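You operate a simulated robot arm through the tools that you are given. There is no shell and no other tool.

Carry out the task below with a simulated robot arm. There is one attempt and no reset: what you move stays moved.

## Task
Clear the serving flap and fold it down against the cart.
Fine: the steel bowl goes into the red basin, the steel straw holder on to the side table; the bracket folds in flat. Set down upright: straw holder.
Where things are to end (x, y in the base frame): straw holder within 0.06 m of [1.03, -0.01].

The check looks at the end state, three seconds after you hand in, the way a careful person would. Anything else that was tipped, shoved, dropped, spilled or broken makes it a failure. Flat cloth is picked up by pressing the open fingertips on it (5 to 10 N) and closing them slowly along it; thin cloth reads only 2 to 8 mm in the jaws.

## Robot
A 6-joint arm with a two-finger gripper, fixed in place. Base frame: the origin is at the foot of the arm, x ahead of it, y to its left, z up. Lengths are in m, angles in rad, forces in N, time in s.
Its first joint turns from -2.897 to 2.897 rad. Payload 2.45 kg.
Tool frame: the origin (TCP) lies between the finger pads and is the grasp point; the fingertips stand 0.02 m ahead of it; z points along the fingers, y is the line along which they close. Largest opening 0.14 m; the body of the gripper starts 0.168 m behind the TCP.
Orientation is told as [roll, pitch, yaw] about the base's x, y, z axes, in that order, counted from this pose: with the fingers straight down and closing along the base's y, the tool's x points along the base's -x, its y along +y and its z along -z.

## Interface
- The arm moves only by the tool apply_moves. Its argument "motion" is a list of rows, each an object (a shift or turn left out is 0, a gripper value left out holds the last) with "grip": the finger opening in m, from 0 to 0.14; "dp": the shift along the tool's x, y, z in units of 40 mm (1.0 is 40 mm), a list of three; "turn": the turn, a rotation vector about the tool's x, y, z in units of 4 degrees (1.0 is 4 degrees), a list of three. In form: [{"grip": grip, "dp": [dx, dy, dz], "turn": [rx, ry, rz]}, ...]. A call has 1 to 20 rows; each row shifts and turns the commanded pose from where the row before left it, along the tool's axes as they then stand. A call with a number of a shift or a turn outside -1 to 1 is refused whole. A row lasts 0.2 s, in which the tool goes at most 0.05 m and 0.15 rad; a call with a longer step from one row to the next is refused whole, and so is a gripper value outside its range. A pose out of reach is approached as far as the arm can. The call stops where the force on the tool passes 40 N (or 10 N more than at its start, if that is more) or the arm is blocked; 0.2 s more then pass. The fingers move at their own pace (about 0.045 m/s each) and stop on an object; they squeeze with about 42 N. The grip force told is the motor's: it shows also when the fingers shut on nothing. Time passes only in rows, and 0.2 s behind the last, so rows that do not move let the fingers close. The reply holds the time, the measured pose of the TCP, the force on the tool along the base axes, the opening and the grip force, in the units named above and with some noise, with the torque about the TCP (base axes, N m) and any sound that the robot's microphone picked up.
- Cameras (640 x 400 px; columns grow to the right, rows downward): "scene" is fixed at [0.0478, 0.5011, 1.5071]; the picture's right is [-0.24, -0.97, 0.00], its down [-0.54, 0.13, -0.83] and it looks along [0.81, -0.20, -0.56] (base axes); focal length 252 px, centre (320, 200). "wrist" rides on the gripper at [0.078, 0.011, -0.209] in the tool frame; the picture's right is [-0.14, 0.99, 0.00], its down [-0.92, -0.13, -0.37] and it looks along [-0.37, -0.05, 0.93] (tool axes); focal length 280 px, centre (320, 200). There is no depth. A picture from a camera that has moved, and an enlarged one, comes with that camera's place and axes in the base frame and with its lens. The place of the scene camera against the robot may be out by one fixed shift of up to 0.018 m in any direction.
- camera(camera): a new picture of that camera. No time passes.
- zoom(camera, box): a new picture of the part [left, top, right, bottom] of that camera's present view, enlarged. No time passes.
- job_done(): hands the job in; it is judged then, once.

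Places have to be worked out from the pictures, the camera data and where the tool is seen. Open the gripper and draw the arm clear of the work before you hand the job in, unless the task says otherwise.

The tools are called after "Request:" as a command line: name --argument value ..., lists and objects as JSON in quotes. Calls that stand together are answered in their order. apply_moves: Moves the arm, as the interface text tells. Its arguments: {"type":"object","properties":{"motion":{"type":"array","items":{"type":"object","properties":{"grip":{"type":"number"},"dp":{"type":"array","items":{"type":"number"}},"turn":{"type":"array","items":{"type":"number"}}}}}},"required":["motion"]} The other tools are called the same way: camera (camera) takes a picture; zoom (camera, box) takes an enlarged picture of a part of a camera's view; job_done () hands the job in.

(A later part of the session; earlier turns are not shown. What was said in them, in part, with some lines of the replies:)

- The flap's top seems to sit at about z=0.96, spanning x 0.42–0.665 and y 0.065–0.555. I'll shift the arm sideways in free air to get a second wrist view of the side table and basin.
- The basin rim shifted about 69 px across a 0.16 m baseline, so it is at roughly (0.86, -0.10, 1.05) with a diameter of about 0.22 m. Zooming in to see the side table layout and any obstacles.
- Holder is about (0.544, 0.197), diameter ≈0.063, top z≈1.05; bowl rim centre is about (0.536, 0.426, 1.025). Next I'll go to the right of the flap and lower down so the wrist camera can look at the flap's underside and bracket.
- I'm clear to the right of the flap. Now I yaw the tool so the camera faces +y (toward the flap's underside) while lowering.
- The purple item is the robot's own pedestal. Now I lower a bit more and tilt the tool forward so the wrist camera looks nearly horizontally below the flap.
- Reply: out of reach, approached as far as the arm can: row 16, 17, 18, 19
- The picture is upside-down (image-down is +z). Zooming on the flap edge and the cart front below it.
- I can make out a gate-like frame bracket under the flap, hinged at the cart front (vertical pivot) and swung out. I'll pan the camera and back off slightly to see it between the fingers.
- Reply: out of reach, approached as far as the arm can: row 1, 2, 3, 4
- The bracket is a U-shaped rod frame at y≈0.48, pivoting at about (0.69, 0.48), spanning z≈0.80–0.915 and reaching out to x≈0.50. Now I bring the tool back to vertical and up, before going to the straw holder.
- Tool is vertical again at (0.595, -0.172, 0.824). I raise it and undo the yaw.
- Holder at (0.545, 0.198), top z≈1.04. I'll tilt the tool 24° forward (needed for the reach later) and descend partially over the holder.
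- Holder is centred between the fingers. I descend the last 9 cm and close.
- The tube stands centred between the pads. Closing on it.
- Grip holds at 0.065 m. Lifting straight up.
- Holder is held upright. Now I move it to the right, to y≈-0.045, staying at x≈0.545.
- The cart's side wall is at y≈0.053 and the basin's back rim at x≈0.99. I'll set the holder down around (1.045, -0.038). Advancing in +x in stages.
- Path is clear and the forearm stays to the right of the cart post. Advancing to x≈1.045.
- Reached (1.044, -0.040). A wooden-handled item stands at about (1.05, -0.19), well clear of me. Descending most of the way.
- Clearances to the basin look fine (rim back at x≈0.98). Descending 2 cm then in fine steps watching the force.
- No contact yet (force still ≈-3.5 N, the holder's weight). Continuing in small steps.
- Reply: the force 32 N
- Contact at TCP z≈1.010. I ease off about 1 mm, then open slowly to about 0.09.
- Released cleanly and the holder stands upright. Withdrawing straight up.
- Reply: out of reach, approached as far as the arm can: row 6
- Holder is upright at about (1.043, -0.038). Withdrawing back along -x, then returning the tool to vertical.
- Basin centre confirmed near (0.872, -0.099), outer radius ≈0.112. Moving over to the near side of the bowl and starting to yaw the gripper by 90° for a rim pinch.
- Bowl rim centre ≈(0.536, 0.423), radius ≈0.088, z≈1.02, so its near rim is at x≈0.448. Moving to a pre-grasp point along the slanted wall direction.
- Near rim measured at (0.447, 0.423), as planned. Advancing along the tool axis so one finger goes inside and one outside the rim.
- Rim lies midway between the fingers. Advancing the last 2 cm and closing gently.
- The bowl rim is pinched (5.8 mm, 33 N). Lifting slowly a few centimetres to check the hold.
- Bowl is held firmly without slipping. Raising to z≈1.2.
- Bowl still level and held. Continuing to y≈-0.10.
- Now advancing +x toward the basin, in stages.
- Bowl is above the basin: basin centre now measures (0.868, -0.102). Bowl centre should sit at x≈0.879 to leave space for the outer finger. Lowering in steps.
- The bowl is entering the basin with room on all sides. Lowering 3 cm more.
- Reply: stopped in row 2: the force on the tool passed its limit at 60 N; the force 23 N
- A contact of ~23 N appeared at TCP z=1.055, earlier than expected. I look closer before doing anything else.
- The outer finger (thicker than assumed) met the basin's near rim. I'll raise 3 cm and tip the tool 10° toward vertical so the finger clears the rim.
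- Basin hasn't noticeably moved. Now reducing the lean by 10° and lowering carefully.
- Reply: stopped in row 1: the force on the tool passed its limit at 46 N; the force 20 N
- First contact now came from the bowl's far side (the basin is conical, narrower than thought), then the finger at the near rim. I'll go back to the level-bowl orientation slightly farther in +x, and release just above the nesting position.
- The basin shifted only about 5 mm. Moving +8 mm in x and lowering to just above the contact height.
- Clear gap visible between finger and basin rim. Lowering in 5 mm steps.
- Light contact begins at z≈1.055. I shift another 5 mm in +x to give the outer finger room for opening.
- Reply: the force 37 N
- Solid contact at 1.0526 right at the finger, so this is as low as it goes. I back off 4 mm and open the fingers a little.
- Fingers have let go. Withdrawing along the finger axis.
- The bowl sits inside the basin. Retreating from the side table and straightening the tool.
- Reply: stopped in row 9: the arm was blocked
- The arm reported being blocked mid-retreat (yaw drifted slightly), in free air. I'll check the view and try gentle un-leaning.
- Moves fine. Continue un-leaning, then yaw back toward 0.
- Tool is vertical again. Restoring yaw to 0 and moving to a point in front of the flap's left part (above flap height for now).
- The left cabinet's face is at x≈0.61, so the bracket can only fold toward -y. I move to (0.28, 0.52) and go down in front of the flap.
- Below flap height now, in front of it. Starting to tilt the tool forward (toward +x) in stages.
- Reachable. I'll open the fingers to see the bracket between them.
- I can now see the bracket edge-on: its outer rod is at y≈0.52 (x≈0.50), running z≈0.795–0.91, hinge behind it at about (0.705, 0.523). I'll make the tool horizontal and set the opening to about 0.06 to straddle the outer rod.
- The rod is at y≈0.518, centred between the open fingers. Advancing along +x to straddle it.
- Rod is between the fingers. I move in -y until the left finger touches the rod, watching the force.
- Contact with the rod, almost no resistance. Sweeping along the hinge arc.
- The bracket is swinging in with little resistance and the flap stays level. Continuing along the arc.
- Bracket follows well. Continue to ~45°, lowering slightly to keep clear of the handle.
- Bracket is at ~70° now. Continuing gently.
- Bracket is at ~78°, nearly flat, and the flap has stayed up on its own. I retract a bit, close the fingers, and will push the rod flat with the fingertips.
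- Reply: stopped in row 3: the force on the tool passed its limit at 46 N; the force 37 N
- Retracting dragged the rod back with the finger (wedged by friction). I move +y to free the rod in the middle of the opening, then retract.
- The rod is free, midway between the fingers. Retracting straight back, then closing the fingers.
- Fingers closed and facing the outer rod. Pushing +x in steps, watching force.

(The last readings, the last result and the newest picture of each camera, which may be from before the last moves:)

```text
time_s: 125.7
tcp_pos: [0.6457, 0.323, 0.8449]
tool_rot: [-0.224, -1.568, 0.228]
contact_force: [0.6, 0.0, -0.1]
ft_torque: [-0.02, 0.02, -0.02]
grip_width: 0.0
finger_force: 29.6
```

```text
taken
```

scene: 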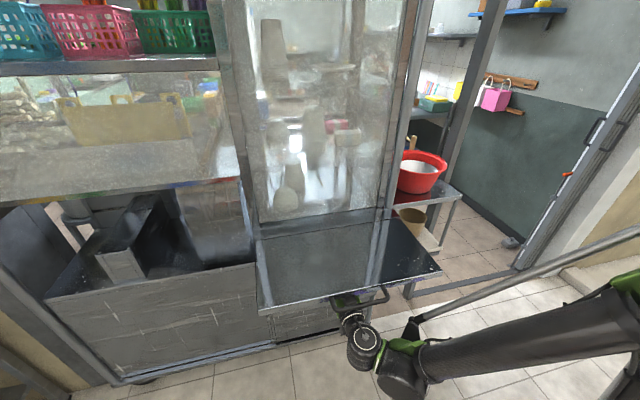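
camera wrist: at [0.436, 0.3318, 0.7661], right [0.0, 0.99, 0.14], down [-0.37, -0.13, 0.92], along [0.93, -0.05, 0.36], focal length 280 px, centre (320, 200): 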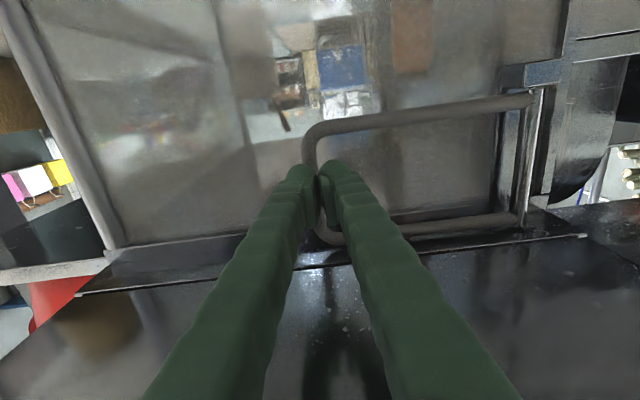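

Request:
apply_moves --motion '[{"dp": [0, 0, 0.25]}, {"dp": [0, 0, 0.2]}, {"dp": [0, 0, 0]}]'

Request:
apply_moves --motion '[{"dp": [0, 0, 0.15]}, {"dp": [0, 0, 0]}]'

Request:
apply_moves --motion '[{"dp": [0, 0, 0.1]}, {"dp": [0, 0, 0]}]'

Request:
camera --camera "wrist"

```text
time_s: 126.5
tcp_pos: [0.6635, 0.3222, 0.8453]
tool_rot: [-0.238, -1.569, 0.243]
contact_force: [0.3, 1.1, 0.5]
ft_torque: [0.02, 0.0, -0.01]
grip_width: 0.0
finger_force: 28.8
```

```text
time_s: 127.1
tcp_pos: [0.6692, 0.3228, 0.844]
tool_rot: [-0.088, -1.57, 0.093]
contact_force: [-15.8, -2.9, -8.0]
ft_torque: [0.07, 0.0, -0.2]
grip_width: 0.0
finger_force: 29.1
```

```text
time_s: 127.5
tcp_pos: [0.6688, 0.3212, 0.8444]
tool_rot: [-0.005, -1.57, 0.013]
contact_force: [-23.1, 1.6, 1.7]
ft_torque: [-0.08, -0.27, -0.15]
grip_width: 0.0
finger_force: 29.1
stopped in row 1: the force on the tool passed its limit at 50 N (the readings are from after the stop); the commanded pose is now the measured one
```

```text
taken
camera wrist: at [0.4592, 0.3317, 0.7658], right [0.0, 0.99, 0.14], down [-0.37, -0.13, 0.92], along [0.93, -0.05, 0.36], focal length 280 px, centre (320, 200)
```

wrist: 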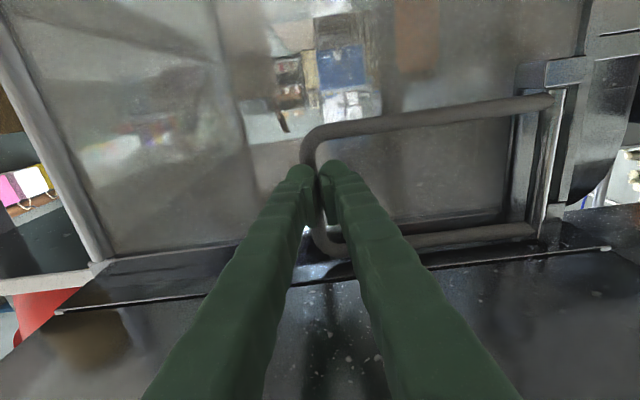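

Firm stop reached at fingertip x≈0.69; in the view the rods now run parallel to the cart face, so the bracket is flat. Withdrawing straight back.

Request:
apply_moves --motion '[{"dp": [0, 0, -0.3]}, {"dp": [0, 0, -0.8]}, {"dp": [0, 0, -0.9]}, {"dp": [0, 0, -0.9]}, {"dp": [0, 0, -0.9]}, {"dp": [0, 0, -0.9]}, {"dp": [0, 0, -0.9]}, {"dp": [0, 0, -0.9]}, {"dp": [0, 0, -0.9]}, {"dp": [0, 0, -0.9]}, {"dp": [0, 0, 0]}]'

Request:
camera --camera "wrist"

Request:
camera --camera "scene"

```text
time_s: 129.8
tcp_pos: [0.3388, 0.3216, 0.8446]
tool_rot: [0.134, -1.567, -0.129]
contact_force: [0.0, -0.5, -1.1]
ft_torque: [-0.02, -0.01, 0.04]
grip_width: 0.0
finger_force: 29.4
```

```text
taken
camera wrist: at [0.1288, 0.3311, 0.7662], right [0.0, 0.99, 0.14], down [-0.37, -0.13, 0.92], along [0.93, -0.05, 0.36], focal length 280 px, centre (320, 200)
```

wrist: 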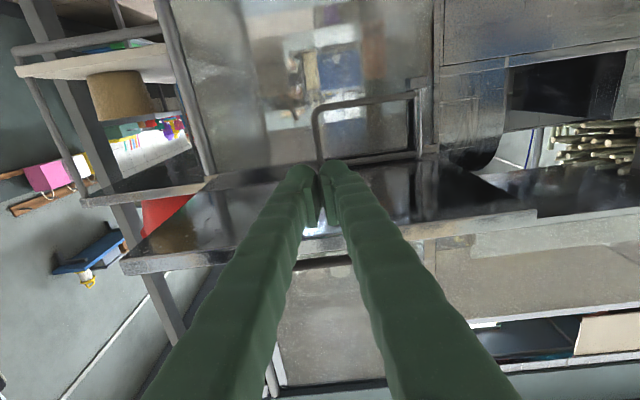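

```text
taken
```

scene: 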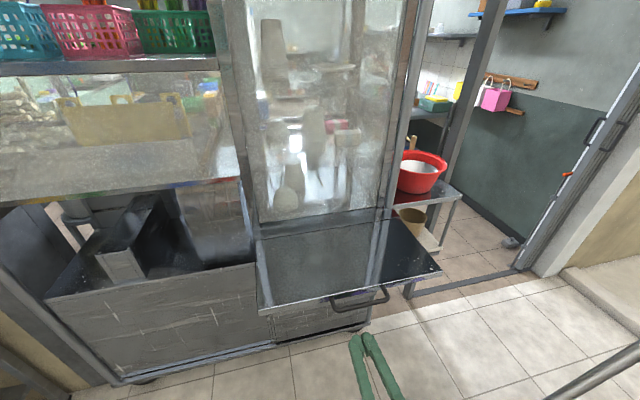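

Bracket lies flat and the flap holds itself level. To fold it I'll press on its top near the front edge with closed fingers at a 45° tool pitch. First I re-pitch the tool and rise in front of the flap, away from the handle.

Request:
apply_moves --motion '[{"dp": [0, 0.25, 0], "turn": [0, 1, 0]}, {"dp": [0, 0.25, 0], "turn": [0, 1, 0]}, {"dp": [0, 0.25, 0], "turn": [0, 1, 0]}, {"dp": [0, 0.25, 0], "turn": [0, 1, 0]}, {"dp": [0, 0.25, 0], "turn": [0, 1, 0]}, {"dp": [0, 0.25, 0], "turn": [0, 1, 0]}, {"dp": [0, 0.25, 0], "turn": [0, 1, 0]}, {"dp": [0, 0.25, 0], "turn": [0, 1, 0]}, {"dp": [0, 0.25, 0], "turn": [0, 1, 0]}, {"dp": [0, 0.25, 0], "turn": [0, 1, 0]}, {"dp": [0, 0.25, 0], "turn": [0, 1, 0]}, {"dp": [0, 0, 0]}]'

Request:
camera --camera "wrist"

Request:
camera --camera "scene"

```text
time_s: 132.4
tcp_pos: [0.337, 0.4304, 0.8449]
tool_rot: [0.0, -0.799, 0.003]
contact_force: [0.8, -0.8, 0.7]
ft_torque: [0.04, -0.01, -0.03]
grip_width: 0.0002
finger_force: 29.9
```

```text
taken
camera wrist: at [0.1322, 0.4396, 0.9334], right [0.09, 0.99, 0.1], down [0.38, -0.13, 0.92], along [0.92, -0.05, -0.39], focal length 280 px, centre (320, 200)
```

wrist: 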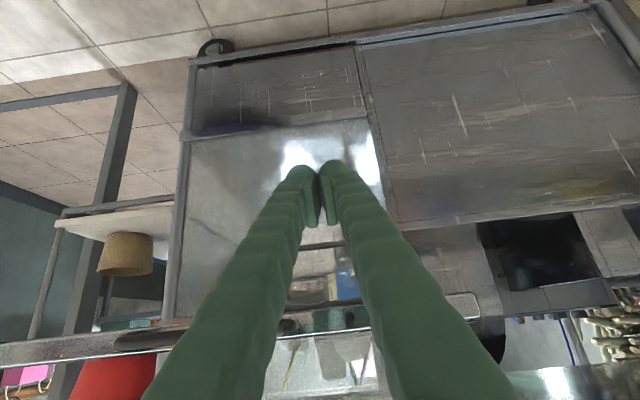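

```text
taken
```

scene: 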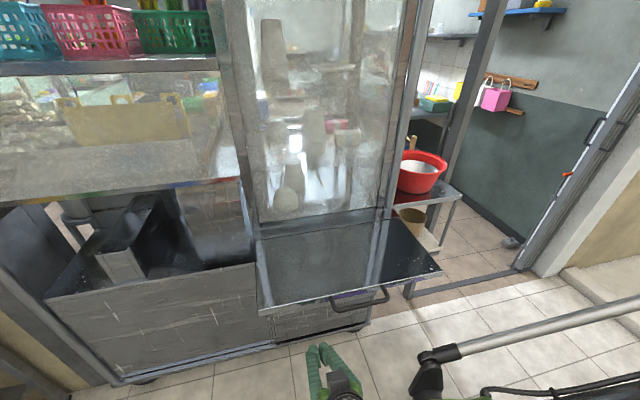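

Request:
apply_moves --motion '[{"dp": [0.6, 0, -0.6]}, {"dp": [-0.65, 0, -0.65]}, {"dp": [-0.65, 0, -0.65]}, {"dp": [-0.65, 0, -0.65]}, {"dp": [-0.65, 0, -0.65]}, {"dp": [-0.65, 0, -0.65]}, {"dp": [-0.5, 0, -0.5]}, {"dp": [0, 0, 0]}]'

Request:
camera --camera "wrist"

Request:
camera --camera "scene"

```text
time_s: 134.2
tcp_pos: [0.3011, 0.4316, 1.0568]
tool_rot: [-0.001, -0.8, 0.004]
contact_force: [-1.2, -0.6, 0.0]
ft_torque: [-0.01, -0.03, -0.01]
grip_width: 0.0001
finger_force: 29.0
```

```text
taken
camera wrist: at [0.0945, 0.4406, 1.1449], right [0.09, 0.99, 0.1], down [0.38, -0.13, 0.92], along [0.92, -0.05, -0.39], focal length 280 px, centre (320, 200)
```

wrist: 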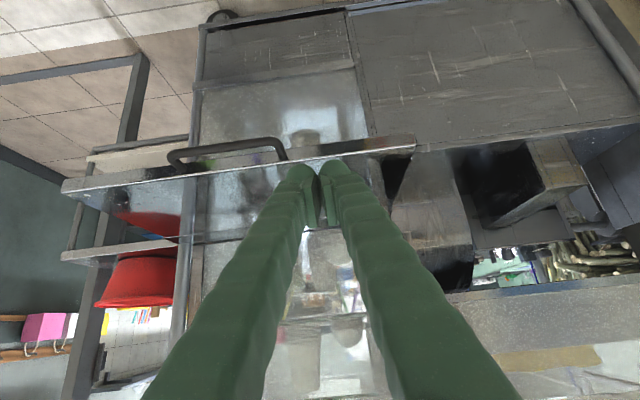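

```text
taken
```

scene: 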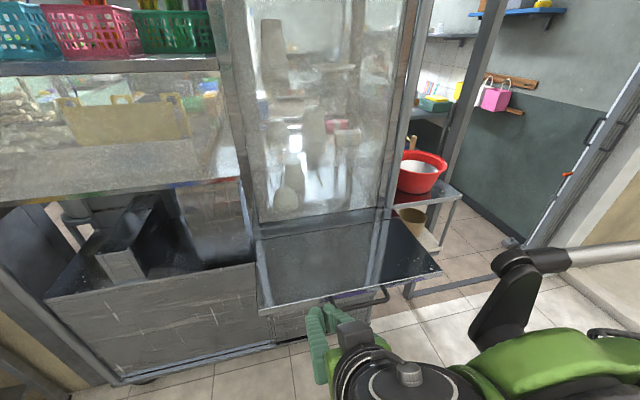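

Moving above the flap's centre front (x≈0.45, y≈0.31).

Request:
apply_moves --motion '[{"dp": [-0.523, -0.6, 0.538]}, {"dp": [-0.523, -0.6, 0.538]}, {"dp": [-0.523, -0.6, 0.538]}, {"dp": [-0.523, -0.6, 0.538]}, {"dp": [-0.523, -0.6, 0.538]}, {"dp": [0.538, 0, 0.523]}, {"dp": [0.538, 0, 0.523]}, {"dp": [0, 0, 0]}]'

Request:
camera --camera "wrist"

Request:
camera --camera "scene"

```text
time_s: 136.1
tcp_pos: [0.4511, 0.3093, 0.9955]
tool_rot: [-0.001, -0.8, 0.002]
contact_force: [-0.6, -0.3, 0.5]
ft_torque: [0.0, 0.03, 0.02]
grip_width: 0.0
finger_force: 29.8
```

```text
taken
camera wrist: at [0.2462, 0.3188, 1.0844], right [0.09, 0.99, 0.1], down [0.38, -0.13, 0.92], along [0.92, -0.05, -0.39], focal length 280 px, centre (320, 200)
```

wrist: 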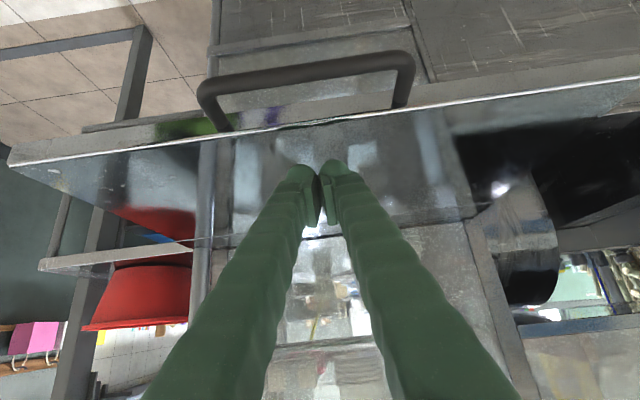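

```text
taken
```

scene: 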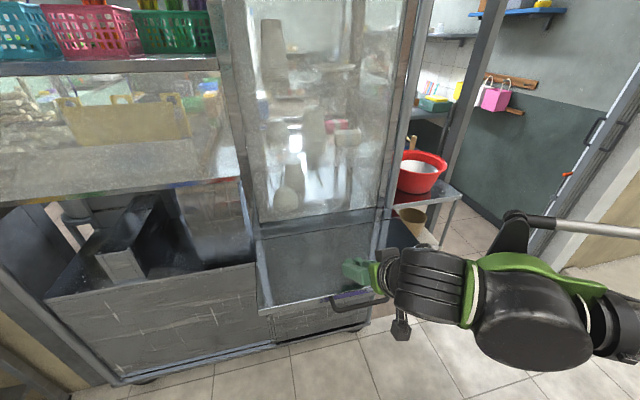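

Fingertips are just above the flap. Pressing down in 1 cm steps.

Request:
apply_moves --motion '[{"dp": [0.179, 0, 0.174]}, {"dp": [0.179, 0, 0.174]}, {"dp": [0, 0, 0]}]'

Request:
apply_moves --motion '[{"dp": [0.09, 0, 0.087]}, {"dp": [0.09, 0, 0.087]}, {"dp": [0, 0, 0]}]'

```text
time_s: 136.8
tcp_pos: [0.4518, 0.3094, 0.9769]
tool_rot: [0.001, -0.799, 0.004]
contact_force: [0.7, -0.4, -0.5]
ft_torque: [-0.01, -0.01, 0.02]
grip_width: 0.0
finger_force: 28.9
```

```text
time_s: 137.7
tcp_pos: [0.4509, 0.3094, 0.9669]
tool_rot: [0.0, -0.8, 0.003]
contact_force: [-1.2, 1.8, 4.7]
ft_torque: [0.04, 0.0, -0.01]
grip_width: 0.0058
finger_force: 29.9
```

Light contact with the flap. Pushing along the hinge arc (first ~10°), watching the resistance.

Request:
apply_moves --motion '[{"dp": [0.19, 0, 0.22]}, {"dp": [0.19, 0, 0.22]}, {"dp": [0.19, 0, 0.22]}, {"dp": [0, 0, 0]}]'

Request:
camera --camera "scene"

Request:
camera --camera "wrist"

```text
time_s: 138.7
tcp_pos: [0.4544, 0.3107, 0.9313]
tool_rot: [0.0, -0.799, 0.003]
contact_force: [0.3, 0.8, -0.8]
ft_torque: [-0.01, 0.02, 0.01]
grip_width: 0.0001
finger_force: 29.1
```

```text
taken
```

scene: 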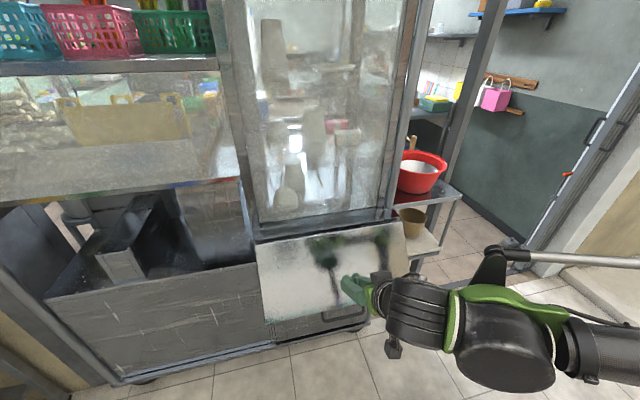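

```text
taken
camera wrist: at [0.2486, 0.3197, 1.02], right [0.09, 0.99, 0.1], down [0.38, -0.13, 0.92], along [0.92, -0.05, -0.39], focal length 280 px, centre (320, 200)
```

wrist: 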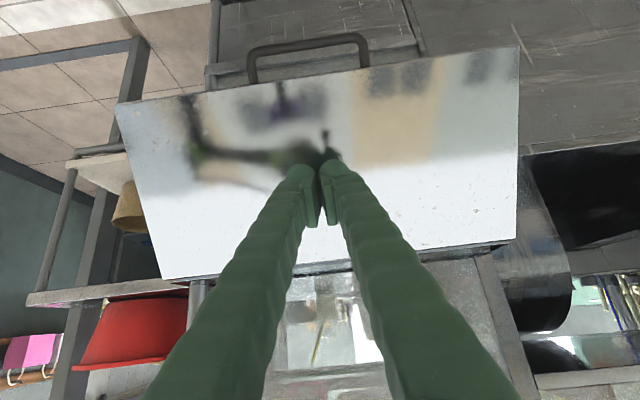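

The flap has tipped under its own weight to about 49°, clear of my fingers. I wait briefly to see whether it is still moving.

Request:
apply_moves --motion '[{"dp": [0, 0, 0]}, {"dp": [0, 0, 0]}]'

Request:
camera --camera "wrist"

```text
time_s: 139.2
tcp_pos: [0.4534, 0.3099, 0.9322]
tool_rot: [-0.001, -0.799, 0.003]
contact_force: [0.2, 0.1, -0.7]
ft_torque: [-0.02, 0.02, 0.03]
grip_width: 0.0
finger_force: 29.8
```

```text
taken
camera wrist: at [0.2486, 0.3198, 1.0202], right [0.09, 0.99, 0.1], down [0.38, -0.13, 0.92], along [0.92, -0.05, -0.39], focal length 280 px, centre (320, 200)
```

wrist: 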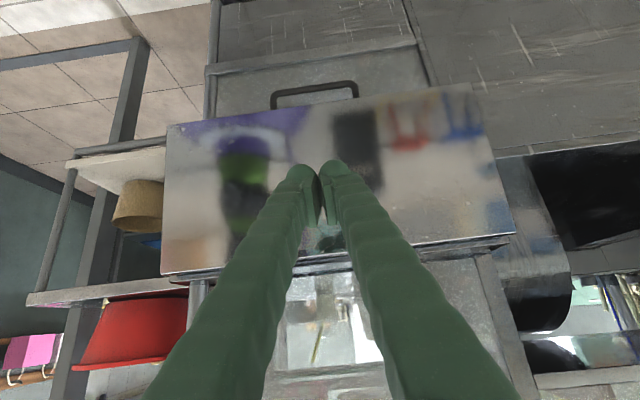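

It is still swinging down slowly (damped hinge). Waiting for it to settle.

Request:
apply_moves --motion '[{"dp": [0, 0, 0]}, {"dp": [0, 0, 0]}, {"dp": [0, 0, 0]}, {"dp": [0, 0, 0]}, {"dp": [0, 0, 0]}, {"dp": [0, 0, 0]}, {"dp": [0, 0, 0]}, {"dp": [0, 0, 0]}]'

Request:
camera --camera "wrist"

Request:
zoom --camera "scene" --box '[230, 180, 470, 340]'

```text
time_s: 141.1
tcp_pos: [0.4541, 0.3104, 0.9314]
tool_rot: [0.0, -0.801, 0.004]
contact_force: [0.2, 0.4, 0.4]
ft_torque: [-0.01, -0.01, -0.02]
grip_width: 0.0001
finger_force: 29.3
```

```text
taken
camera wrist: at [0.2486, 0.3198, 1.0202], right [0.09, 0.99, 0.1], down [0.38, -0.13, 0.92], along [0.92, -0.05, -0.39], focal length 280 px, centre (320, 200)
```

wrist: 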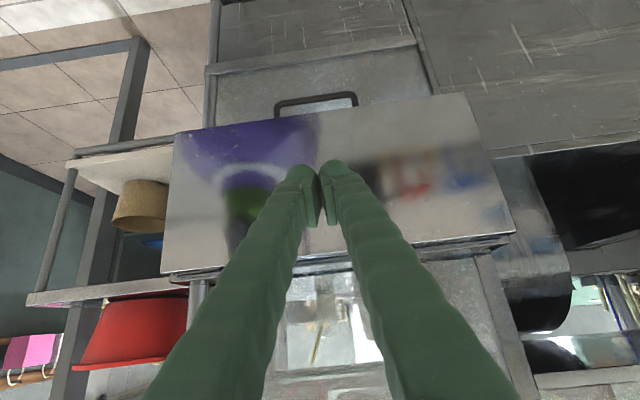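

```text
2.50 times, centred on (350, 260) of scene
camera zoom: at [0.0478, 0.5011, 1.5071], right [-0.24, -0.97, 0.0], down [-0.54, 0.13, -0.83], along [0.81, -0.2, -0.56], focal length 630 px, centre (245, 50)
```

zoom: 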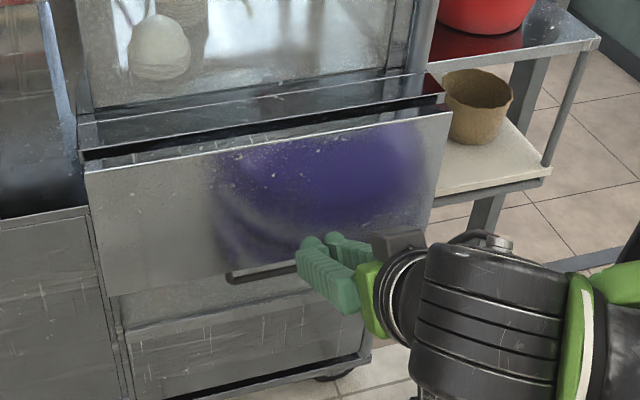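

The flap has come down softly and now hangs nearly vertical (face x≈0.63 top to bottom). I'll press it gently toward the cart with the fingertips to make sure it is fully seated.

Request:
apply_moves --motion '[{"dp": [-0.022, 0, 0.9]}, {"dp": [-0.022, 0, 0.9]}, {"dp": [-0.022, 0, 0.9]}, {"dp": [-0.022, 0, 0.9]}, {"dp": [-0.022, 0, 0.7]}, {"dp": [0, 0, 0]}]'

Request:
camera --camera "wrist"

Request:
zoom --camera "scene" --box '[230, 180, 470, 340]'

```text
time_s: 142.4
tcp_pos: [0.5804, 0.3117, 0.8151]
tool_rot: [0.0, -0.798, 0.003]
contact_force: [0.7, 0.8, 0.1]
ft_torque: [0.02, -0.02, 0.02]
grip_width: 0.0002
finger_force: 29.6
```

```text
taken
camera wrist: at [0.3751, 0.3217, 0.9041], right [0.09, 0.99, 0.1], down [0.38, -0.13, 0.92], along [0.92, -0.05, -0.39], focal length 280 px, centre (320, 200)
```

wrist: 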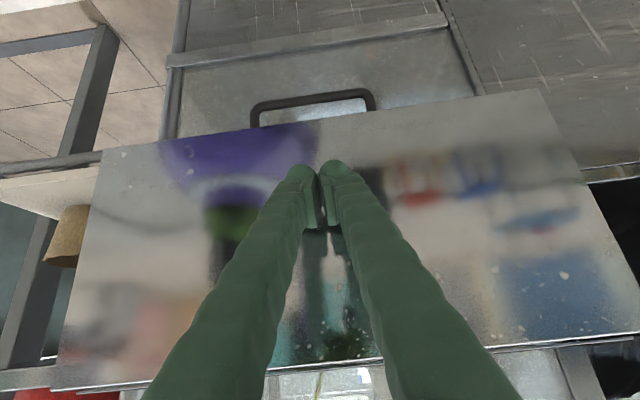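

```text
2.50 times, centred on (350, 260) of scene
camera zoom: at [0.0478, 0.5011, 1.5071], right [-0.24, -0.97, 0.0], down [-0.54, 0.13, -0.83], along [0.81, -0.2, -0.56], focal length 630 px, centre (245, 50)
```

zoom: 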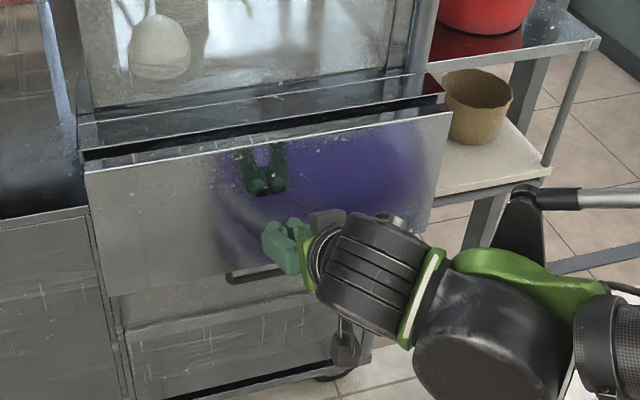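

Request:
apply_moves --motion '[{"dp": [0.052, 0, 0.574]}, {"dp": [0.052, 0, 0.45]}, {"dp": [0, 0, 0]}]'

Request:
apply_moves --motion '[{"dp": [-0.13, 0, 0.134]}, {"dp": [-0.13, 0, 0.134]}, {"dp": [0, 0, 0]}]'

Request:
apply_moves --motion '[{"dp": [-0.13, 0, 0.134]}, {"dp": [0, 0, 0]}]'

```text
time_s: 143.2
tcp_pos: [0.6089, 0.3122, 0.7831]
tool_rot: [0.001, -0.799, 0.003]
contact_force: [0.5, -0.3, 0.4]
ft_torque: [-0.01, 0.04, -0.01]
grip_width: 0.0003
finger_force: 29.2
```

```text
time_s: 143.7
tcp_pos: [0.6095, 0.3113, 0.782]
tool_rot: [0.004, -0.796, 0.001]
contact_force: [-32.7, 7.1, 7.4]
ft_torque: [-0.05, -0.24, 0.13]
grip_width: 0.0062
finger_force: 29.8
stopped in row 2: the force on the tool passed its limit at 51 N (the readings are from after the stop); the commanded pose is now the measured one
```

```text
time_s: 144.0
tcp_pos: [0.6121, 0.3121, 0.7825]
tool_rot: [0.006, -0.794, 0.0]
contact_force: [-42.4, 11.0, 11.4]
ft_torque: [0.27, -0.31, 0.22]
grip_width: 0.006
finger_force: 29.7
stopped in row 1: the force on the tool passed its limit at 57 N (the readings are from after the stop); the commanded pose is now the measured one
```

The flap is firmly against its stop (≈40 N, no movement). Backing away.

Request:
apply_moves --motion '[{"dp": [0.3, 0, -0.3]}, {"dp": [0.6, 0, -0.6]}, {"dp": [0.6, 0, -0.6]}, {"dp": [0.6, 0, -0.6]}, {"dp": [0.6, 0, -0.6]}, {"dp": [0.6, 0, -0.6]}, {"dp": [0.3, 0, -0.3]}, {"dp": [0, 0, 0]}]'

Request:
camera --camera "wrist"

Request:
zoom --camera "scene" --box '[230, 180, 470, 340]'

```text
time_s: 145.8
tcp_pos: [0.4104, 0.3097, 0.7803]
tool_rot: [0.004, -0.794, 0.001]
contact_force: [-0.3, 0.2, 0.7]
ft_torque: [-0.01, -0.06, -0.03]
grip_width: 0.0
finger_force: 29.4
```

```text
taken
camera wrist: at [0.2061, 0.3198, 0.8697], right [0.09, 0.99, 0.1], down [0.38, -0.13, 0.91], along [0.92, -0.05, -0.39], focal length 280 px, centre (320, 200)
```

wrist: 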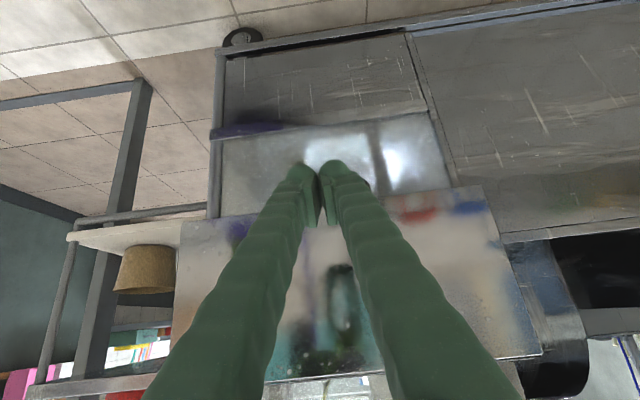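

```text
2.50 times, centred on (350, 260) of scene
camera zoom: at [0.0478, 0.5011, 1.5071], right [-0.24, -0.97, 0.0], down [-0.54, 0.13, -0.83], along [0.81, -0.2, -0.56], focal length 630 px, centre (245, 50)
```

zoom: 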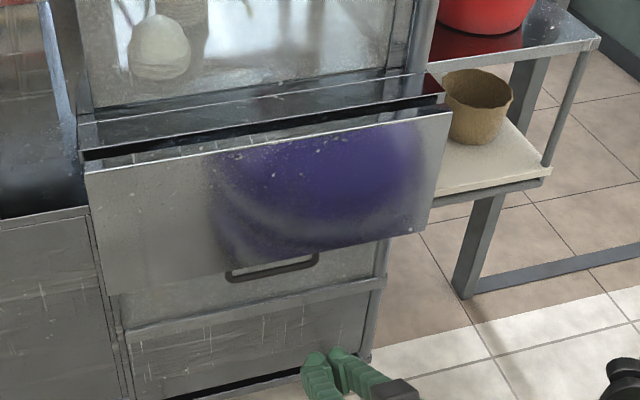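

Flap hangs vertical at its stop. I'll raise the arm and go round to the right side for a check view behind the flap (bracket) and of the side table.

Request:
apply_moves --motion '[{"dp": [-0.67, 0, -0.66]}, {"dp": [-0.67, 0, -0.66]}, {"dp": [-0.67, 0, -0.66]}, {"dp": [-0.67, 0, -0.66]}, {"dp": [-0.67, 0, -0.66]}, {"dp": [-0.67, 0, -0.66]}, {"dp": [-0.67, 0, -0.66]}, {"turn": [0, 1, 0]}, {"turn": [0, 1, 0]}, {"turn": [0, 1, 0]}, {"turn": [0, 1, 0]}, {"turn": [0, 1, 0]}, {"turn": [0, 1, 0]}, {"turn": [0, 1, 0]}, {"turn": [0, 1, 0]}, {"turn": [0, 1, 0]}, {"turn": [0, 1, 0]}, {"turn": [0, 1, 0]}, {"turn": [0, 0.37, 0]}, {"dp": [0, 0, 0]}]'

Request:
camera --camera "wrist"

Request:
camera --camera "scene"

```text
time_s: 150.0
tcp_pos: [0.409, 0.3083, 1.0427]
tool_rot: [0.004, -0.002, 0.004]
contact_force: [0.4, -0.4, 0.7]
ft_torque: [-0.02, 0.01, 0.0]
grip_width: 0.0
finger_force: 29.6
```

```text
taken
camera wrist: at [0.3296, 0.3193, 1.2507], right [0.13, 0.99, 0.0], down [0.92, -0.13, 0.37], along [0.37, -0.05, -0.93], focal length 280 px, centre (320, 200)
```

wrist: 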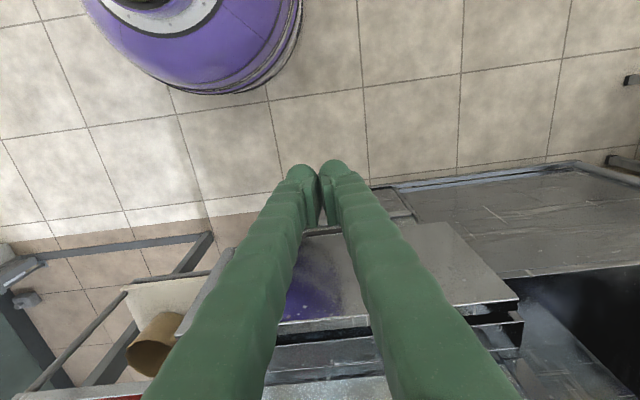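

```text
taken
```

scene: 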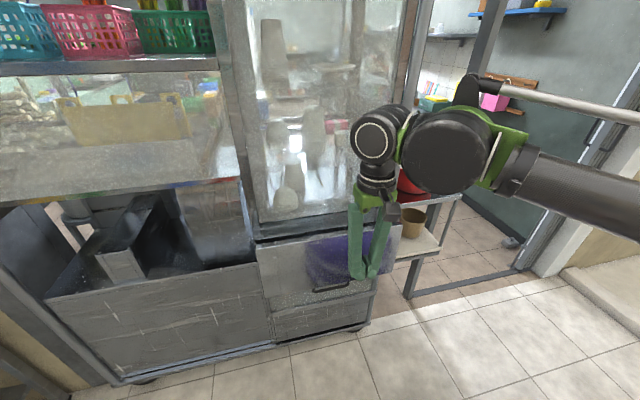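

Request:
apply_moves --motion '[{"dp": [-0.2, -0.9, -0.2]}, {"dp": [-0.2, -0.9, -0.2]}, {"dp": [-0.2, -0.9, -0.2]}, {"dp": [-0.2, -0.9, -0.2]}, {"dp": [-0.2, -0.9, -0.2]}, {"dp": [-0.2, -0.9, -0.2]}, {"dp": [-0.2, -0.9, -0.2]}, {"dp": [-0.2, -0.9, -0.2]}, {"dp": [-0.2, -0.9, -0.2]}, {"dp": [-0.2, -0.9, -0.2]}, {"dp": [-0.2, -0.9, -0.2]}, {"dp": [-0.2, -0.9, -0.2]}, {"dp": [-0.2, -0.9, -0.2]}, {"dp": [0, 0, 0]}]'

Request:
camera --camera "wrist"

Request:
camera --camera "scene"

```text
time_s: 153.0
tcp_pos: [0.516, -0.1598, 1.1452]
tool_rot: [0.002, -0.001, 0.004]
contact_force: [0.2, -0.2, -0.3]
ft_torque: [-0.03, 0.0, 0.0]
grip_width: 0.0
finger_force: 29.9
```

```text
taken
camera wrist: at [0.4366, -0.1493, 1.3534], right [0.13, 0.99, 0.0], down [0.92, -0.13, 0.37], along [0.37, -0.05, -0.93], focal length 280 px, centre (320, 200)
```

wrist: 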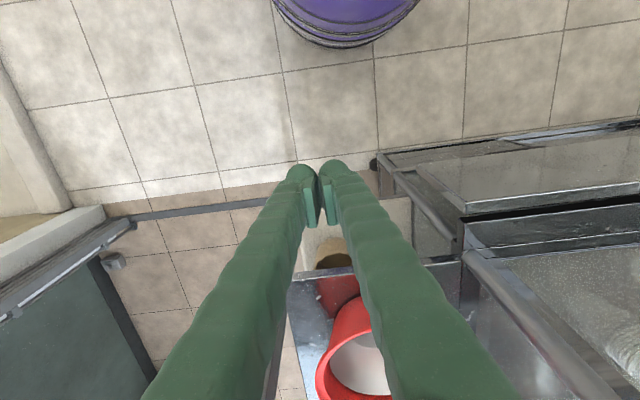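

```text
taken
```

scene: 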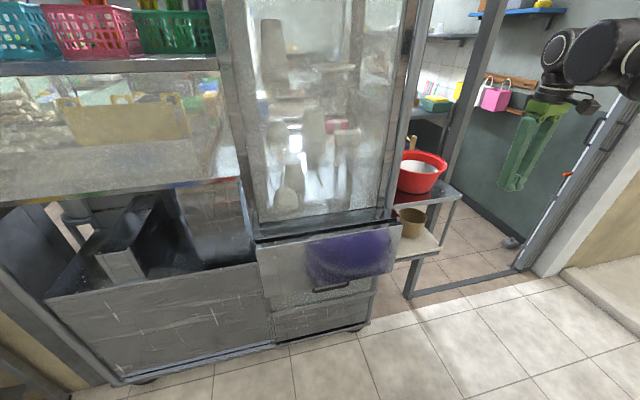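

Flap is down in the overview. Turning the wrist camera to look in +y behind the flap from the right side, with fingers open.

Request:
apply_moves --motion '[{"dp": [0, 0, 0.4], "turn": [0, 0, -1], "grip": 0.14}, {"dp": [0, 0, 0.4], "turn": [0, 0, -1]}, {"dp": [0, 0, 0.4], "turn": [0, 0, -1]}, {"dp": [0, 0, 0.4], "turn": [0, 0, -1]}, {"dp": [0, 0, 0.4], "turn": [0, 0, -1]}, {"dp": [0, 0, 0.4], "turn": [0, 0, -1]}, {"dp": [0, 0, 0.4], "turn": [0, 0, -1]}, {"dp": [0, 0, 0.4], "turn": [0, 0, -1]}, {"dp": [0, 0, 0.4], "turn": [0, 0, -1]}, {"dp": [0, 0, 0.4], "turn": [0, 0, -1]}, {"dp": [0, 0, 0.4], "turn": [0, 0, -1]}, {"dp": [0, 0, 0.4], "turn": [0, 0, -1]}, {"dp": [0, 0, 0.4], "turn": [0, 0, -1]}, {"dp": [0, 0, 0.4], "turn": [0, 0, -1]}, {"dp": [0, 0, 0.4], "turn": [0, 0, -1]}, {"dp": [0, 0, 0.4], "turn": [0, 0, -1]}, {"dp": [0, 0, 0.4], "turn": [0, 0, -1]}, {"dp": [0, 0, 0.4], "turn": [0, 0, -1]}, {"dp": [0, 0, 0.4], "turn": [0, 0, -1]}, {"dp": [0, 0, 0]}]'

Request:
apply_moves --motion '[{"turn": [0, -1, 0]}, {"turn": [0, -1, 0]}, {"turn": [0, -1, 0]}, {"turn": [0, -1, 0]}, {"turn": [0, -1, 0]}, {"turn": [0, -1, 0]}, {"turn": [0, -1, 0]}, {"turn": [0, -1, 0]}, {"turn": [0, -1, 0]}, {"turn": [0, -1, 0]}, {"turn": [0, -1, 0]}, {"turn": [0, -1, 0]}, {"turn": [0, -1, 0]}, {"dp": [0, 0, 0]}]'

Request:
camera --camera "wrist"

Request:
camera --camera "scene"

```text
time_s: 157.2
tcp_pos: [0.5135, -0.1569, 0.8415]
tool_rot: [0.001, -0.001, 1.333]
contact_force: [0.2, 0.5, 0.2]
ft_torque: [0.01, 0.01, 0.03]
grip_width: 0.14
finger_force: 0.2
```

```text
time_s: 160.2
tcp_pos: [0.5155, -0.1576, 0.8419]
tool_rot: [0.0, -0.91, 1.329]
contact_force: [-0.2, 0.4, -0.4]
ft_torque: [-0.01, 0.03, 0.02]
grip_width: 0.1399
finger_force: 0.0
```

```text
taken
camera wrist: at [0.4531, -0.3626, 0.907], right [-0.94, 0.32, 0.11], down [0.19, 0.24, 0.95], along [0.28, 0.92, -0.28], focal length 280 px, centre (320, 200)
```

wrist: 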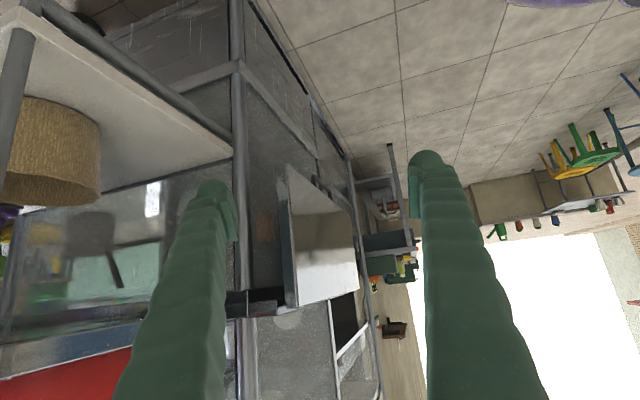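

```text
taken
```

scene: 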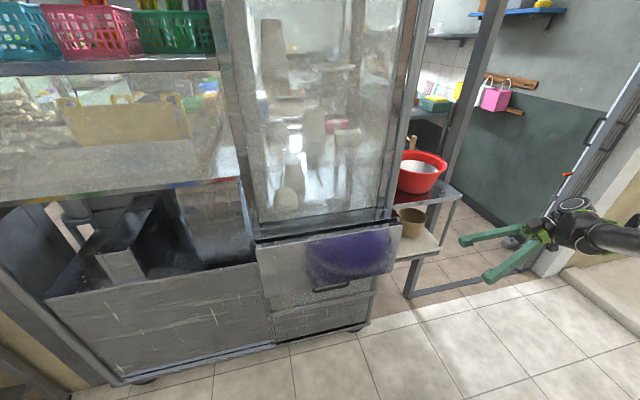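

Request:
zoom --camera "wrist" --box '[230, 140, 390, 330]'

Request:
apply_moves --motion '[{"dp": [-0.1, -0.7, 0.1]}, {"dp": [-0.1, -0.7, 0.1]}, {"dp": [-0.1, -0.7, 0.1]}, {"dp": [-0.1, -0.7, 0.1]}, {"dp": [0, 0, 0]}]'

Request:
camera --camera "wrist"

```text
2.11 times, centred on (310, 235) of wrist
camera zoom: at [0.4531, -0.3626, 0.907], right [-0.94, 0.32, 0.11], down [0.19, 0.24, 0.95], along [0.28, 0.92, -0.28], focal length 590 px, centre (341, 126)
```

zoom: 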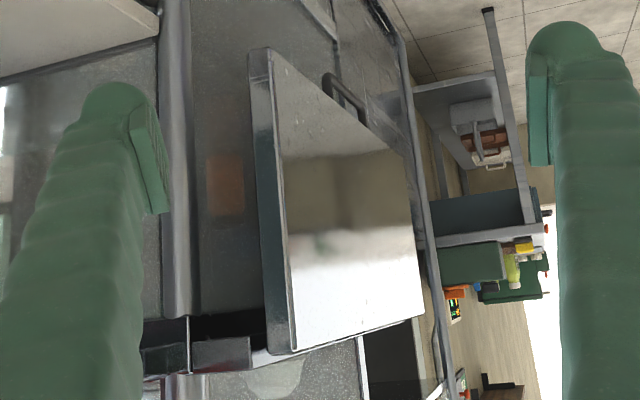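

```text
time_s: 161.4
tcp_pos: [0.6287, -0.1637, 0.8435]
tool_rot: [-0.002, -0.909, 1.33]
contact_force: [0.8, 0.0, 0.0]
ft_torque: [-0.01, -0.03, 0.0]
grip_width: 0.1401
finger_force: 0.2
```

```text
taken
camera wrist: at [0.5677, -0.3687, 0.9093], right [-0.94, 0.32, 0.11], down [0.19, 0.24, 0.95], along [0.28, 0.92, -0.28], focal length 280 px, centre (320, 200)
```

wrist: 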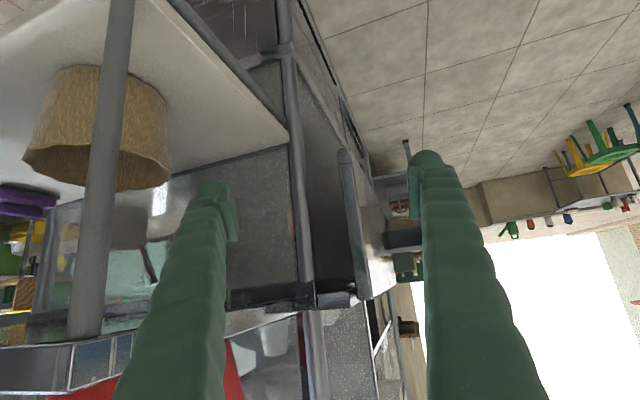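

Request:
zoom --camera "wrist" --box '[270, 120, 420, 320]'

Request:
apply_moves --motion '[{"dp": [0, -0.5, 0]}, {"dp": [0, 0, 0]}]'

Request:
zoom --camera "wrist" --box '[270, 120, 420, 320]'

```text
2.00 times, centred on (345, 220) of wrist
camera zoom: at [0.5677, -0.3687, 0.9093], right [-0.94, 0.32, 0.11], down [0.19, 0.24, 0.95], along [0.28, 0.92, -0.28], focal length 561 px, centre (270, 160)
```

zoom: 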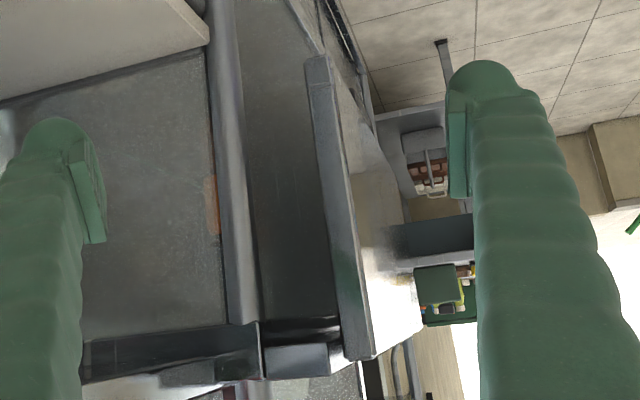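

```text
time_s: 162.0
tcp_pos: [0.6496, -0.1683, 0.8436]
tool_rot: [-0.001, -0.909, 1.33]
contact_force: [0.1, 0.7, -0.2]
ft_torque: [0.01, 0.0, 0.03]
grip_width: 0.1401
finger_force: 0.0
```

```text
2.00 times, centred on (345, 220) of wrist
camera zoom: at [0.587, -0.3736, 0.9093], right [-0.94, 0.32, 0.11], down [0.19, 0.24, 0.95], along [0.28, 0.92, -0.28], focal length 561 px, centre (270, 160)
```

zoom: 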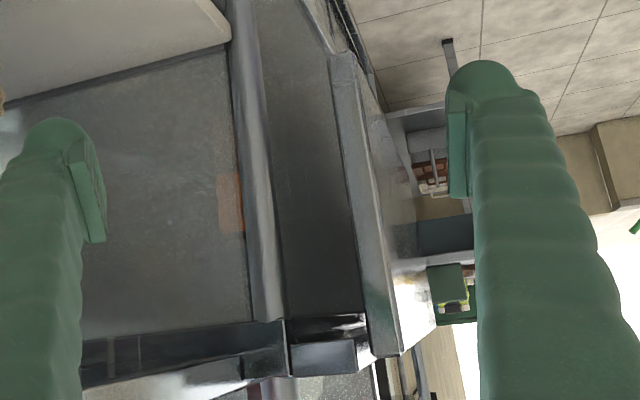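

Request:
zoom --camera "wrist" --box '[310, 130, 390, 300]'

Request:
apply_moves --motion '[{"dp": [0, -0.8, 0]}, {"dp": [0, -0.3, 0]}, {"dp": [0, 0, 0]}]'

Request:
zoom --camera "wrist" --box '[310, 130, 410, 300]'

```text
2.35 times, centred on (350, 215) of wrist
camera zoom: at [0.587, -0.3736, 0.9093], right [-0.94, 0.32, 0.11], down [0.19, 0.24, 0.95], along [0.28, 0.92, -0.28], focal length 660 px, centre (249, 165)
```

zoom: 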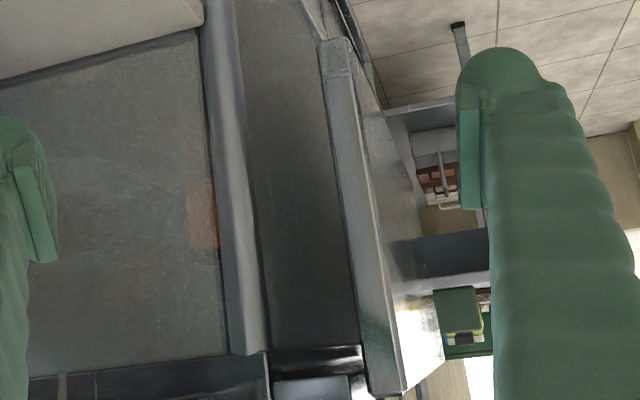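

```text
time_s: 162.6
tcp_pos: [0.6854, -0.1776, 0.8457]
tool_rot: [0.005, -0.91, 1.329]
contact_force: [-35.5, 2.0, 6.5]
ft_torque: [-0.4, -1.05, -2.17]
grip_width: 0.1254
finger_force: 0.0
stopped in row 3: the force on the tool passed its limit at 42 N (the readings are from after the stop); the commanded pose is now the measured one
```

```text
2.35 times, centred on (360, 215) of wrist
camera zoom: at [0.6246, -0.3829, 0.9107], right [-0.94, 0.31, 0.11], down [0.19, 0.24, 0.95], along [0.27, 0.92, -0.28], focal length 660 px, centre (226, 165)
```

zoom: 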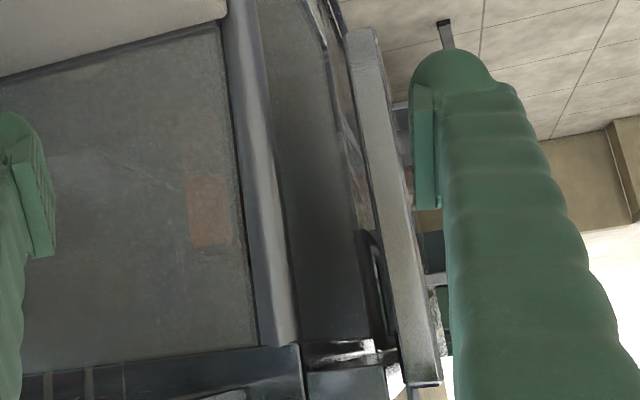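

I touched the side-table leg with the open outer finger (35 N). Backing off right away and checking the table.

Request:
apply_moves --motion '[{"dp": [0, 0.4, 0]}, {"dp": [0, 0.8, 0]}, {"dp": [0, 0.8, 0]}, {"dp": [0, 0, 0]}]'

Request:
camera --camera "scene"

Request:
zoom --camera "scene" --box '[360, 100, 540, 260]'

Request:
camera --camera "wrist"

```text
time_s: 163.6
tcp_pos: [0.6107, -0.1608, 0.8453]
tool_rot: [0.003, -0.913, 1.331]
contact_force: [0.2, 0.0, 0.6]
ft_torque: [0.03, -0.01, 0.0]
grip_width: 0.1398
finger_force: 0.2
```

```text
taken
```

scene: 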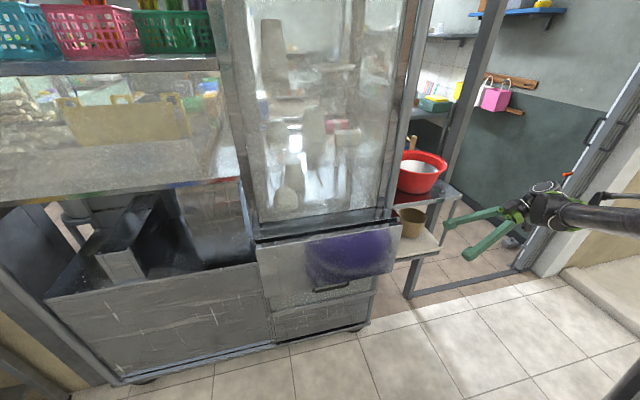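

```text
2.50 times, centred on (450, 180) of scene
camera zoom: at [0.0478, 0.5011, 1.5071], right [-0.24, -0.97, 0.0], down [-0.54, 0.13, -0.83], along [0.81, -0.2, -0.56], focal length 630 px, centre (-5, 250)
```

zoom: 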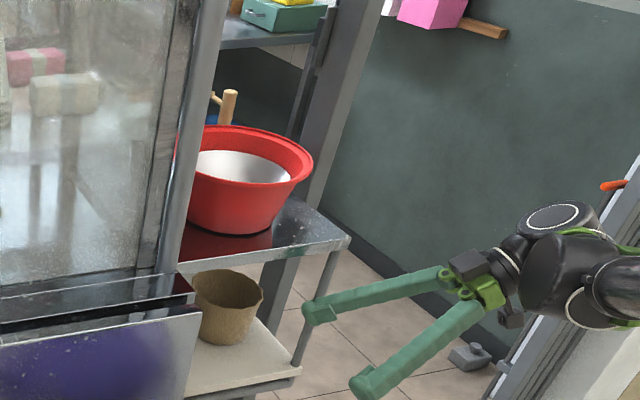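

```text
taken
camera wrist: at [0.5496, -0.3646, 0.9109], right [-0.94, 0.32, 0.11], down [0.19, 0.24, 0.95], along [0.27, 0.92, -0.28], focal length 280 px, centre (320, 200)
```

wrist: 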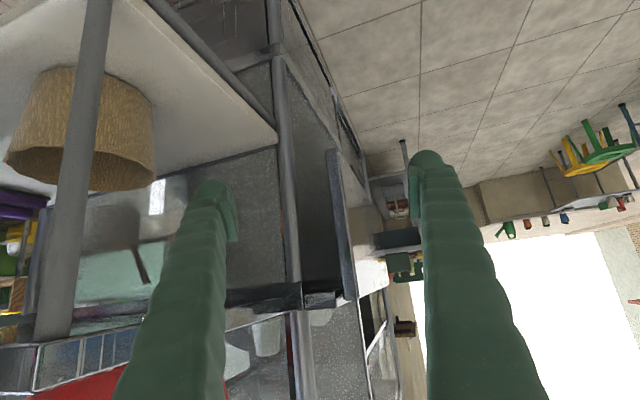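

The table, pot and basin are where they were (the leg is rigid). The bracket's rod is visible in the gap close to the cart face at x≈0.68–0.70, so it is flat. Now I straighten the tool, back away and raise it.

Request:
apply_moves --motion '[{"dp": [0, 0.8, 0]}, {"dp": [0, 0.8, 0]}, {"turn": [0, 1, 0]}, {"turn": [0, 1, 0]}, {"turn": [0, 1, 0]}, {"turn": [0, 1, 0]}, {"turn": [0, 1, 0]}, {"turn": [0, 1, 0]}, {"turn": [0, 1, 0]}, {"turn": [0, 1, 0]}, {"turn": [0, 1, 0]}, {"turn": [0, 1, 0]}, {"turn": [0, 1, 0]}, {"turn": [0, 1, 0]}, {"turn": [0, 1, 0]}, {"dp": [0, 0, 0]}]'

Request:
apply_moves --motion '[{"dp": [0, 0, -1]}, {"dp": [0, 0, -1]}, {"dp": [0, 0, -1]}, {"dp": [0, 0, -1]}, {"dp": [0, 0, -1]}, {"dp": [0, 0, -1]}, {"dp": [0, 0, -1]}, {"dp": [0, 0, -1]}, {"dp": [0, 0, -1]}, {"dp": [0, 0, -1]}, {"dp": [0, 0, -1]}, {"dp": [0, 0, 0]}]'

Request:
apply_moves --motion '[{"turn": [0, 0, 1]}, {"turn": [0, 0, 1]}, {"turn": [0, 0, 1]}, {"turn": [0, 0, 1]}, {"turn": [0, 0, 1]}, {"turn": [0, 0, 1]}, {"turn": [0, 0, 1]}, {"turn": [0, 0, 1]}, {"turn": [0, 0, 1]}, {"turn": [0, 0, 1]}, {"turn": [0, 0, 1]}, {"turn": [0, 0, 1]}, {"turn": [0, 0, 1]}, {"turn": [0, 0, 1]}, {"turn": [0, 0, 1]}, {"turn": [0, 0, 1]}, {"turn": [0, 0, 1]}, {"turn": [0, 0, 1]}, {"turn": [0, 0, 1]}, {"dp": [0, 0, 0]}]'

Request:
camera --camera "wrist"

Request:
camera --camera "scene"

```text
time_s: 167.0
tcp_pos: [0.5488, -0.1433, 0.8465]
tool_rot: [0.001, -0.002, 1.331]
contact_force: [0.0, -0.5, 0.8]
ft_torque: [0.03, 0.0, 0.03]
grip_width: 0.1398
finger_force: 0.1
```

```text
time_s: 169.6
tcp_pos: [0.5497, -0.1465, 1.2859]
tool_rot: [0.004, -0.001, 1.332]
contact_force: [-0.5, -0.7, -0.3]
ft_torque: [0.03, 0.01, 0.03]
grip_width: 0.1398
finger_force: 0.2
```

```text
time_s: 173.8
tcp_pos: [0.55, -0.1449, 1.2851]
tool_rot: [0.003, 0.001, 0.005]
contact_force: [-0.3, 0.1, -0.8]
ft_torque: [0.03, 0.04, 0.0]
grip_width: 0.1399
finger_force: 0.1
```

```text
taken
camera wrist: at [0.4711, -0.1362, 1.4928], right [0.13, 0.99, 0.0], down [0.92, -0.12, 0.37], along [0.36, -0.05, -0.93], focal length 280 px, centre (320, 200)
```

wrist: 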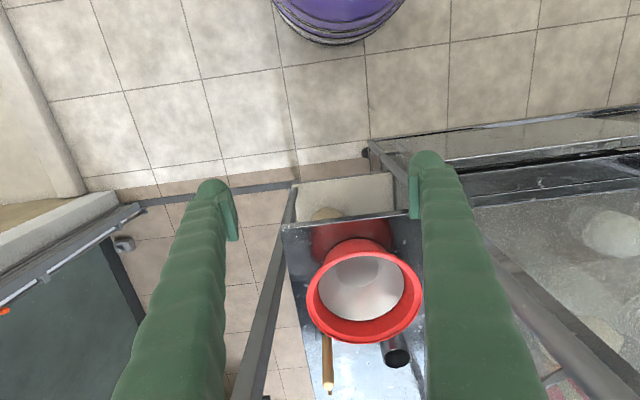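

```text
taken
```

scene: 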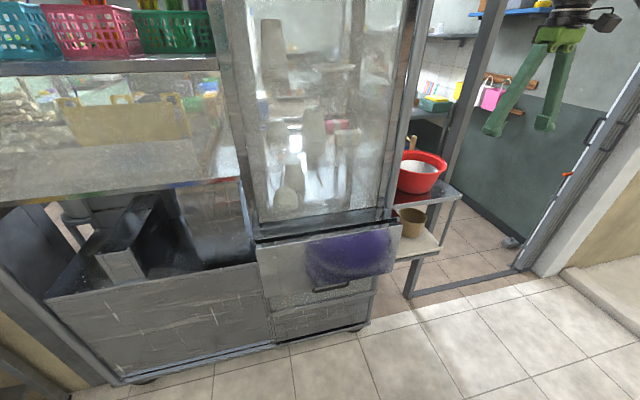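

Bowl rests level in the basin, the straw holder stands at about (1.03–1.04, -0.04), the bracket is flat and the flap is down. Drawing the arm back, clear of the work, gripper open.

Request:
apply_moves --motion '[{"dp": [0.75, 0.2, -0.5]}, {"dp": [0.75, 0.2, -0.5]}, {"dp": [0.75, 0.2, -0.5]}, {"dp": [0.75, 0.2, -0.5]}, {"dp": [0, 0, 0]}, {"dp": [0, 0, 0]}]'

Request:
zoom --camera "scene" --box '[230, 120, 490, 340]'

Request:
camera --camera "wrist"

```text
time_s: 175.2
tcp_pos: [0.429, -0.1132, 1.3632]
tool_rot: [0.004, 0.002, 0.005]
contact_force: [0.3, -0.1, -0.6]
ft_torque: [-0.03, 0.02, -0.01]
grip_width: 0.1397
finger_force: 0.2
```

```text
1.82 times, centred on (360, 230) of scene
camera zoom: at [0.0478, 0.5011, 1.5071], right [-0.24, -0.97, 0.0], down [-0.54, 0.13, -0.83], along [0.81, -0.2, -0.56], focal length 458 px, centre (247, 146)
```

zoom: 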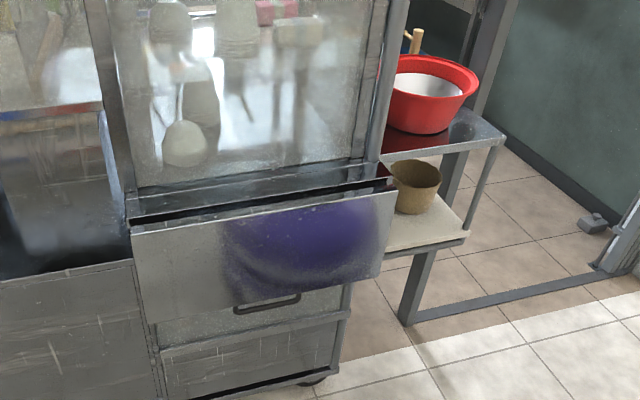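

```text
taken
camera wrist: at [0.3505, -0.1047, 1.5717], right [0.13, 0.99, 0.0], down [0.92, -0.12, 0.37], along [0.36, -0.05, -0.93], focal length 280 px, centre (320, 200)
```

wrist: 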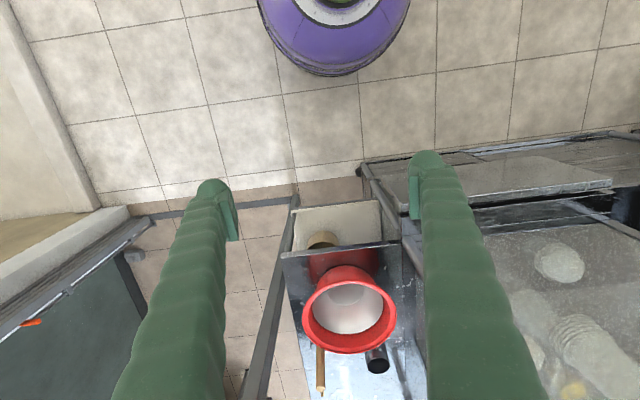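

The flap hangs folded against the cart, the bracket is flat behind it, the bowl is in the basin and the straw holder stands upright on the side table. The arm is clear with the gripper open, so I'm handing the job in.

Request:
job_done

```text
The job is handed in.
```

The serving flap is cleared and folded down against the cart, and the job is handed in; I haven't seen the check's result.

- **Straw holder:** it stands upright on the side table at about (1.04, -0.04), roughly 0.03 m from the target.
- **Steel bowl:** it sits level inside the red basin. The finger outside the rim left no room to lower it fully, so I released it about 4 cm up and it dropped in.
- **Bracket:** I swung it in to its stop, and its rods lay parallel to the cart face. It is behind the flap now; a last look into the gap showed what looks like a rod close to the cart face.
- **Flap:** it started to fall on its own after a light push and settled slowly. I then pressed it at about 40 N and it did not move further. By my measurements it hangs within about 3° of vertical.

Two contacts happened along the way:

- **Basin:** placing the bowl pushed it about 5 mm.
- **Side table:** while checking behind the flap, an open finger bumped something at the table's front, probably the leg, at about 35 N. The table and the things on it looked unmoved afterwards.

The gripper is open and the arm is drawn back clear.
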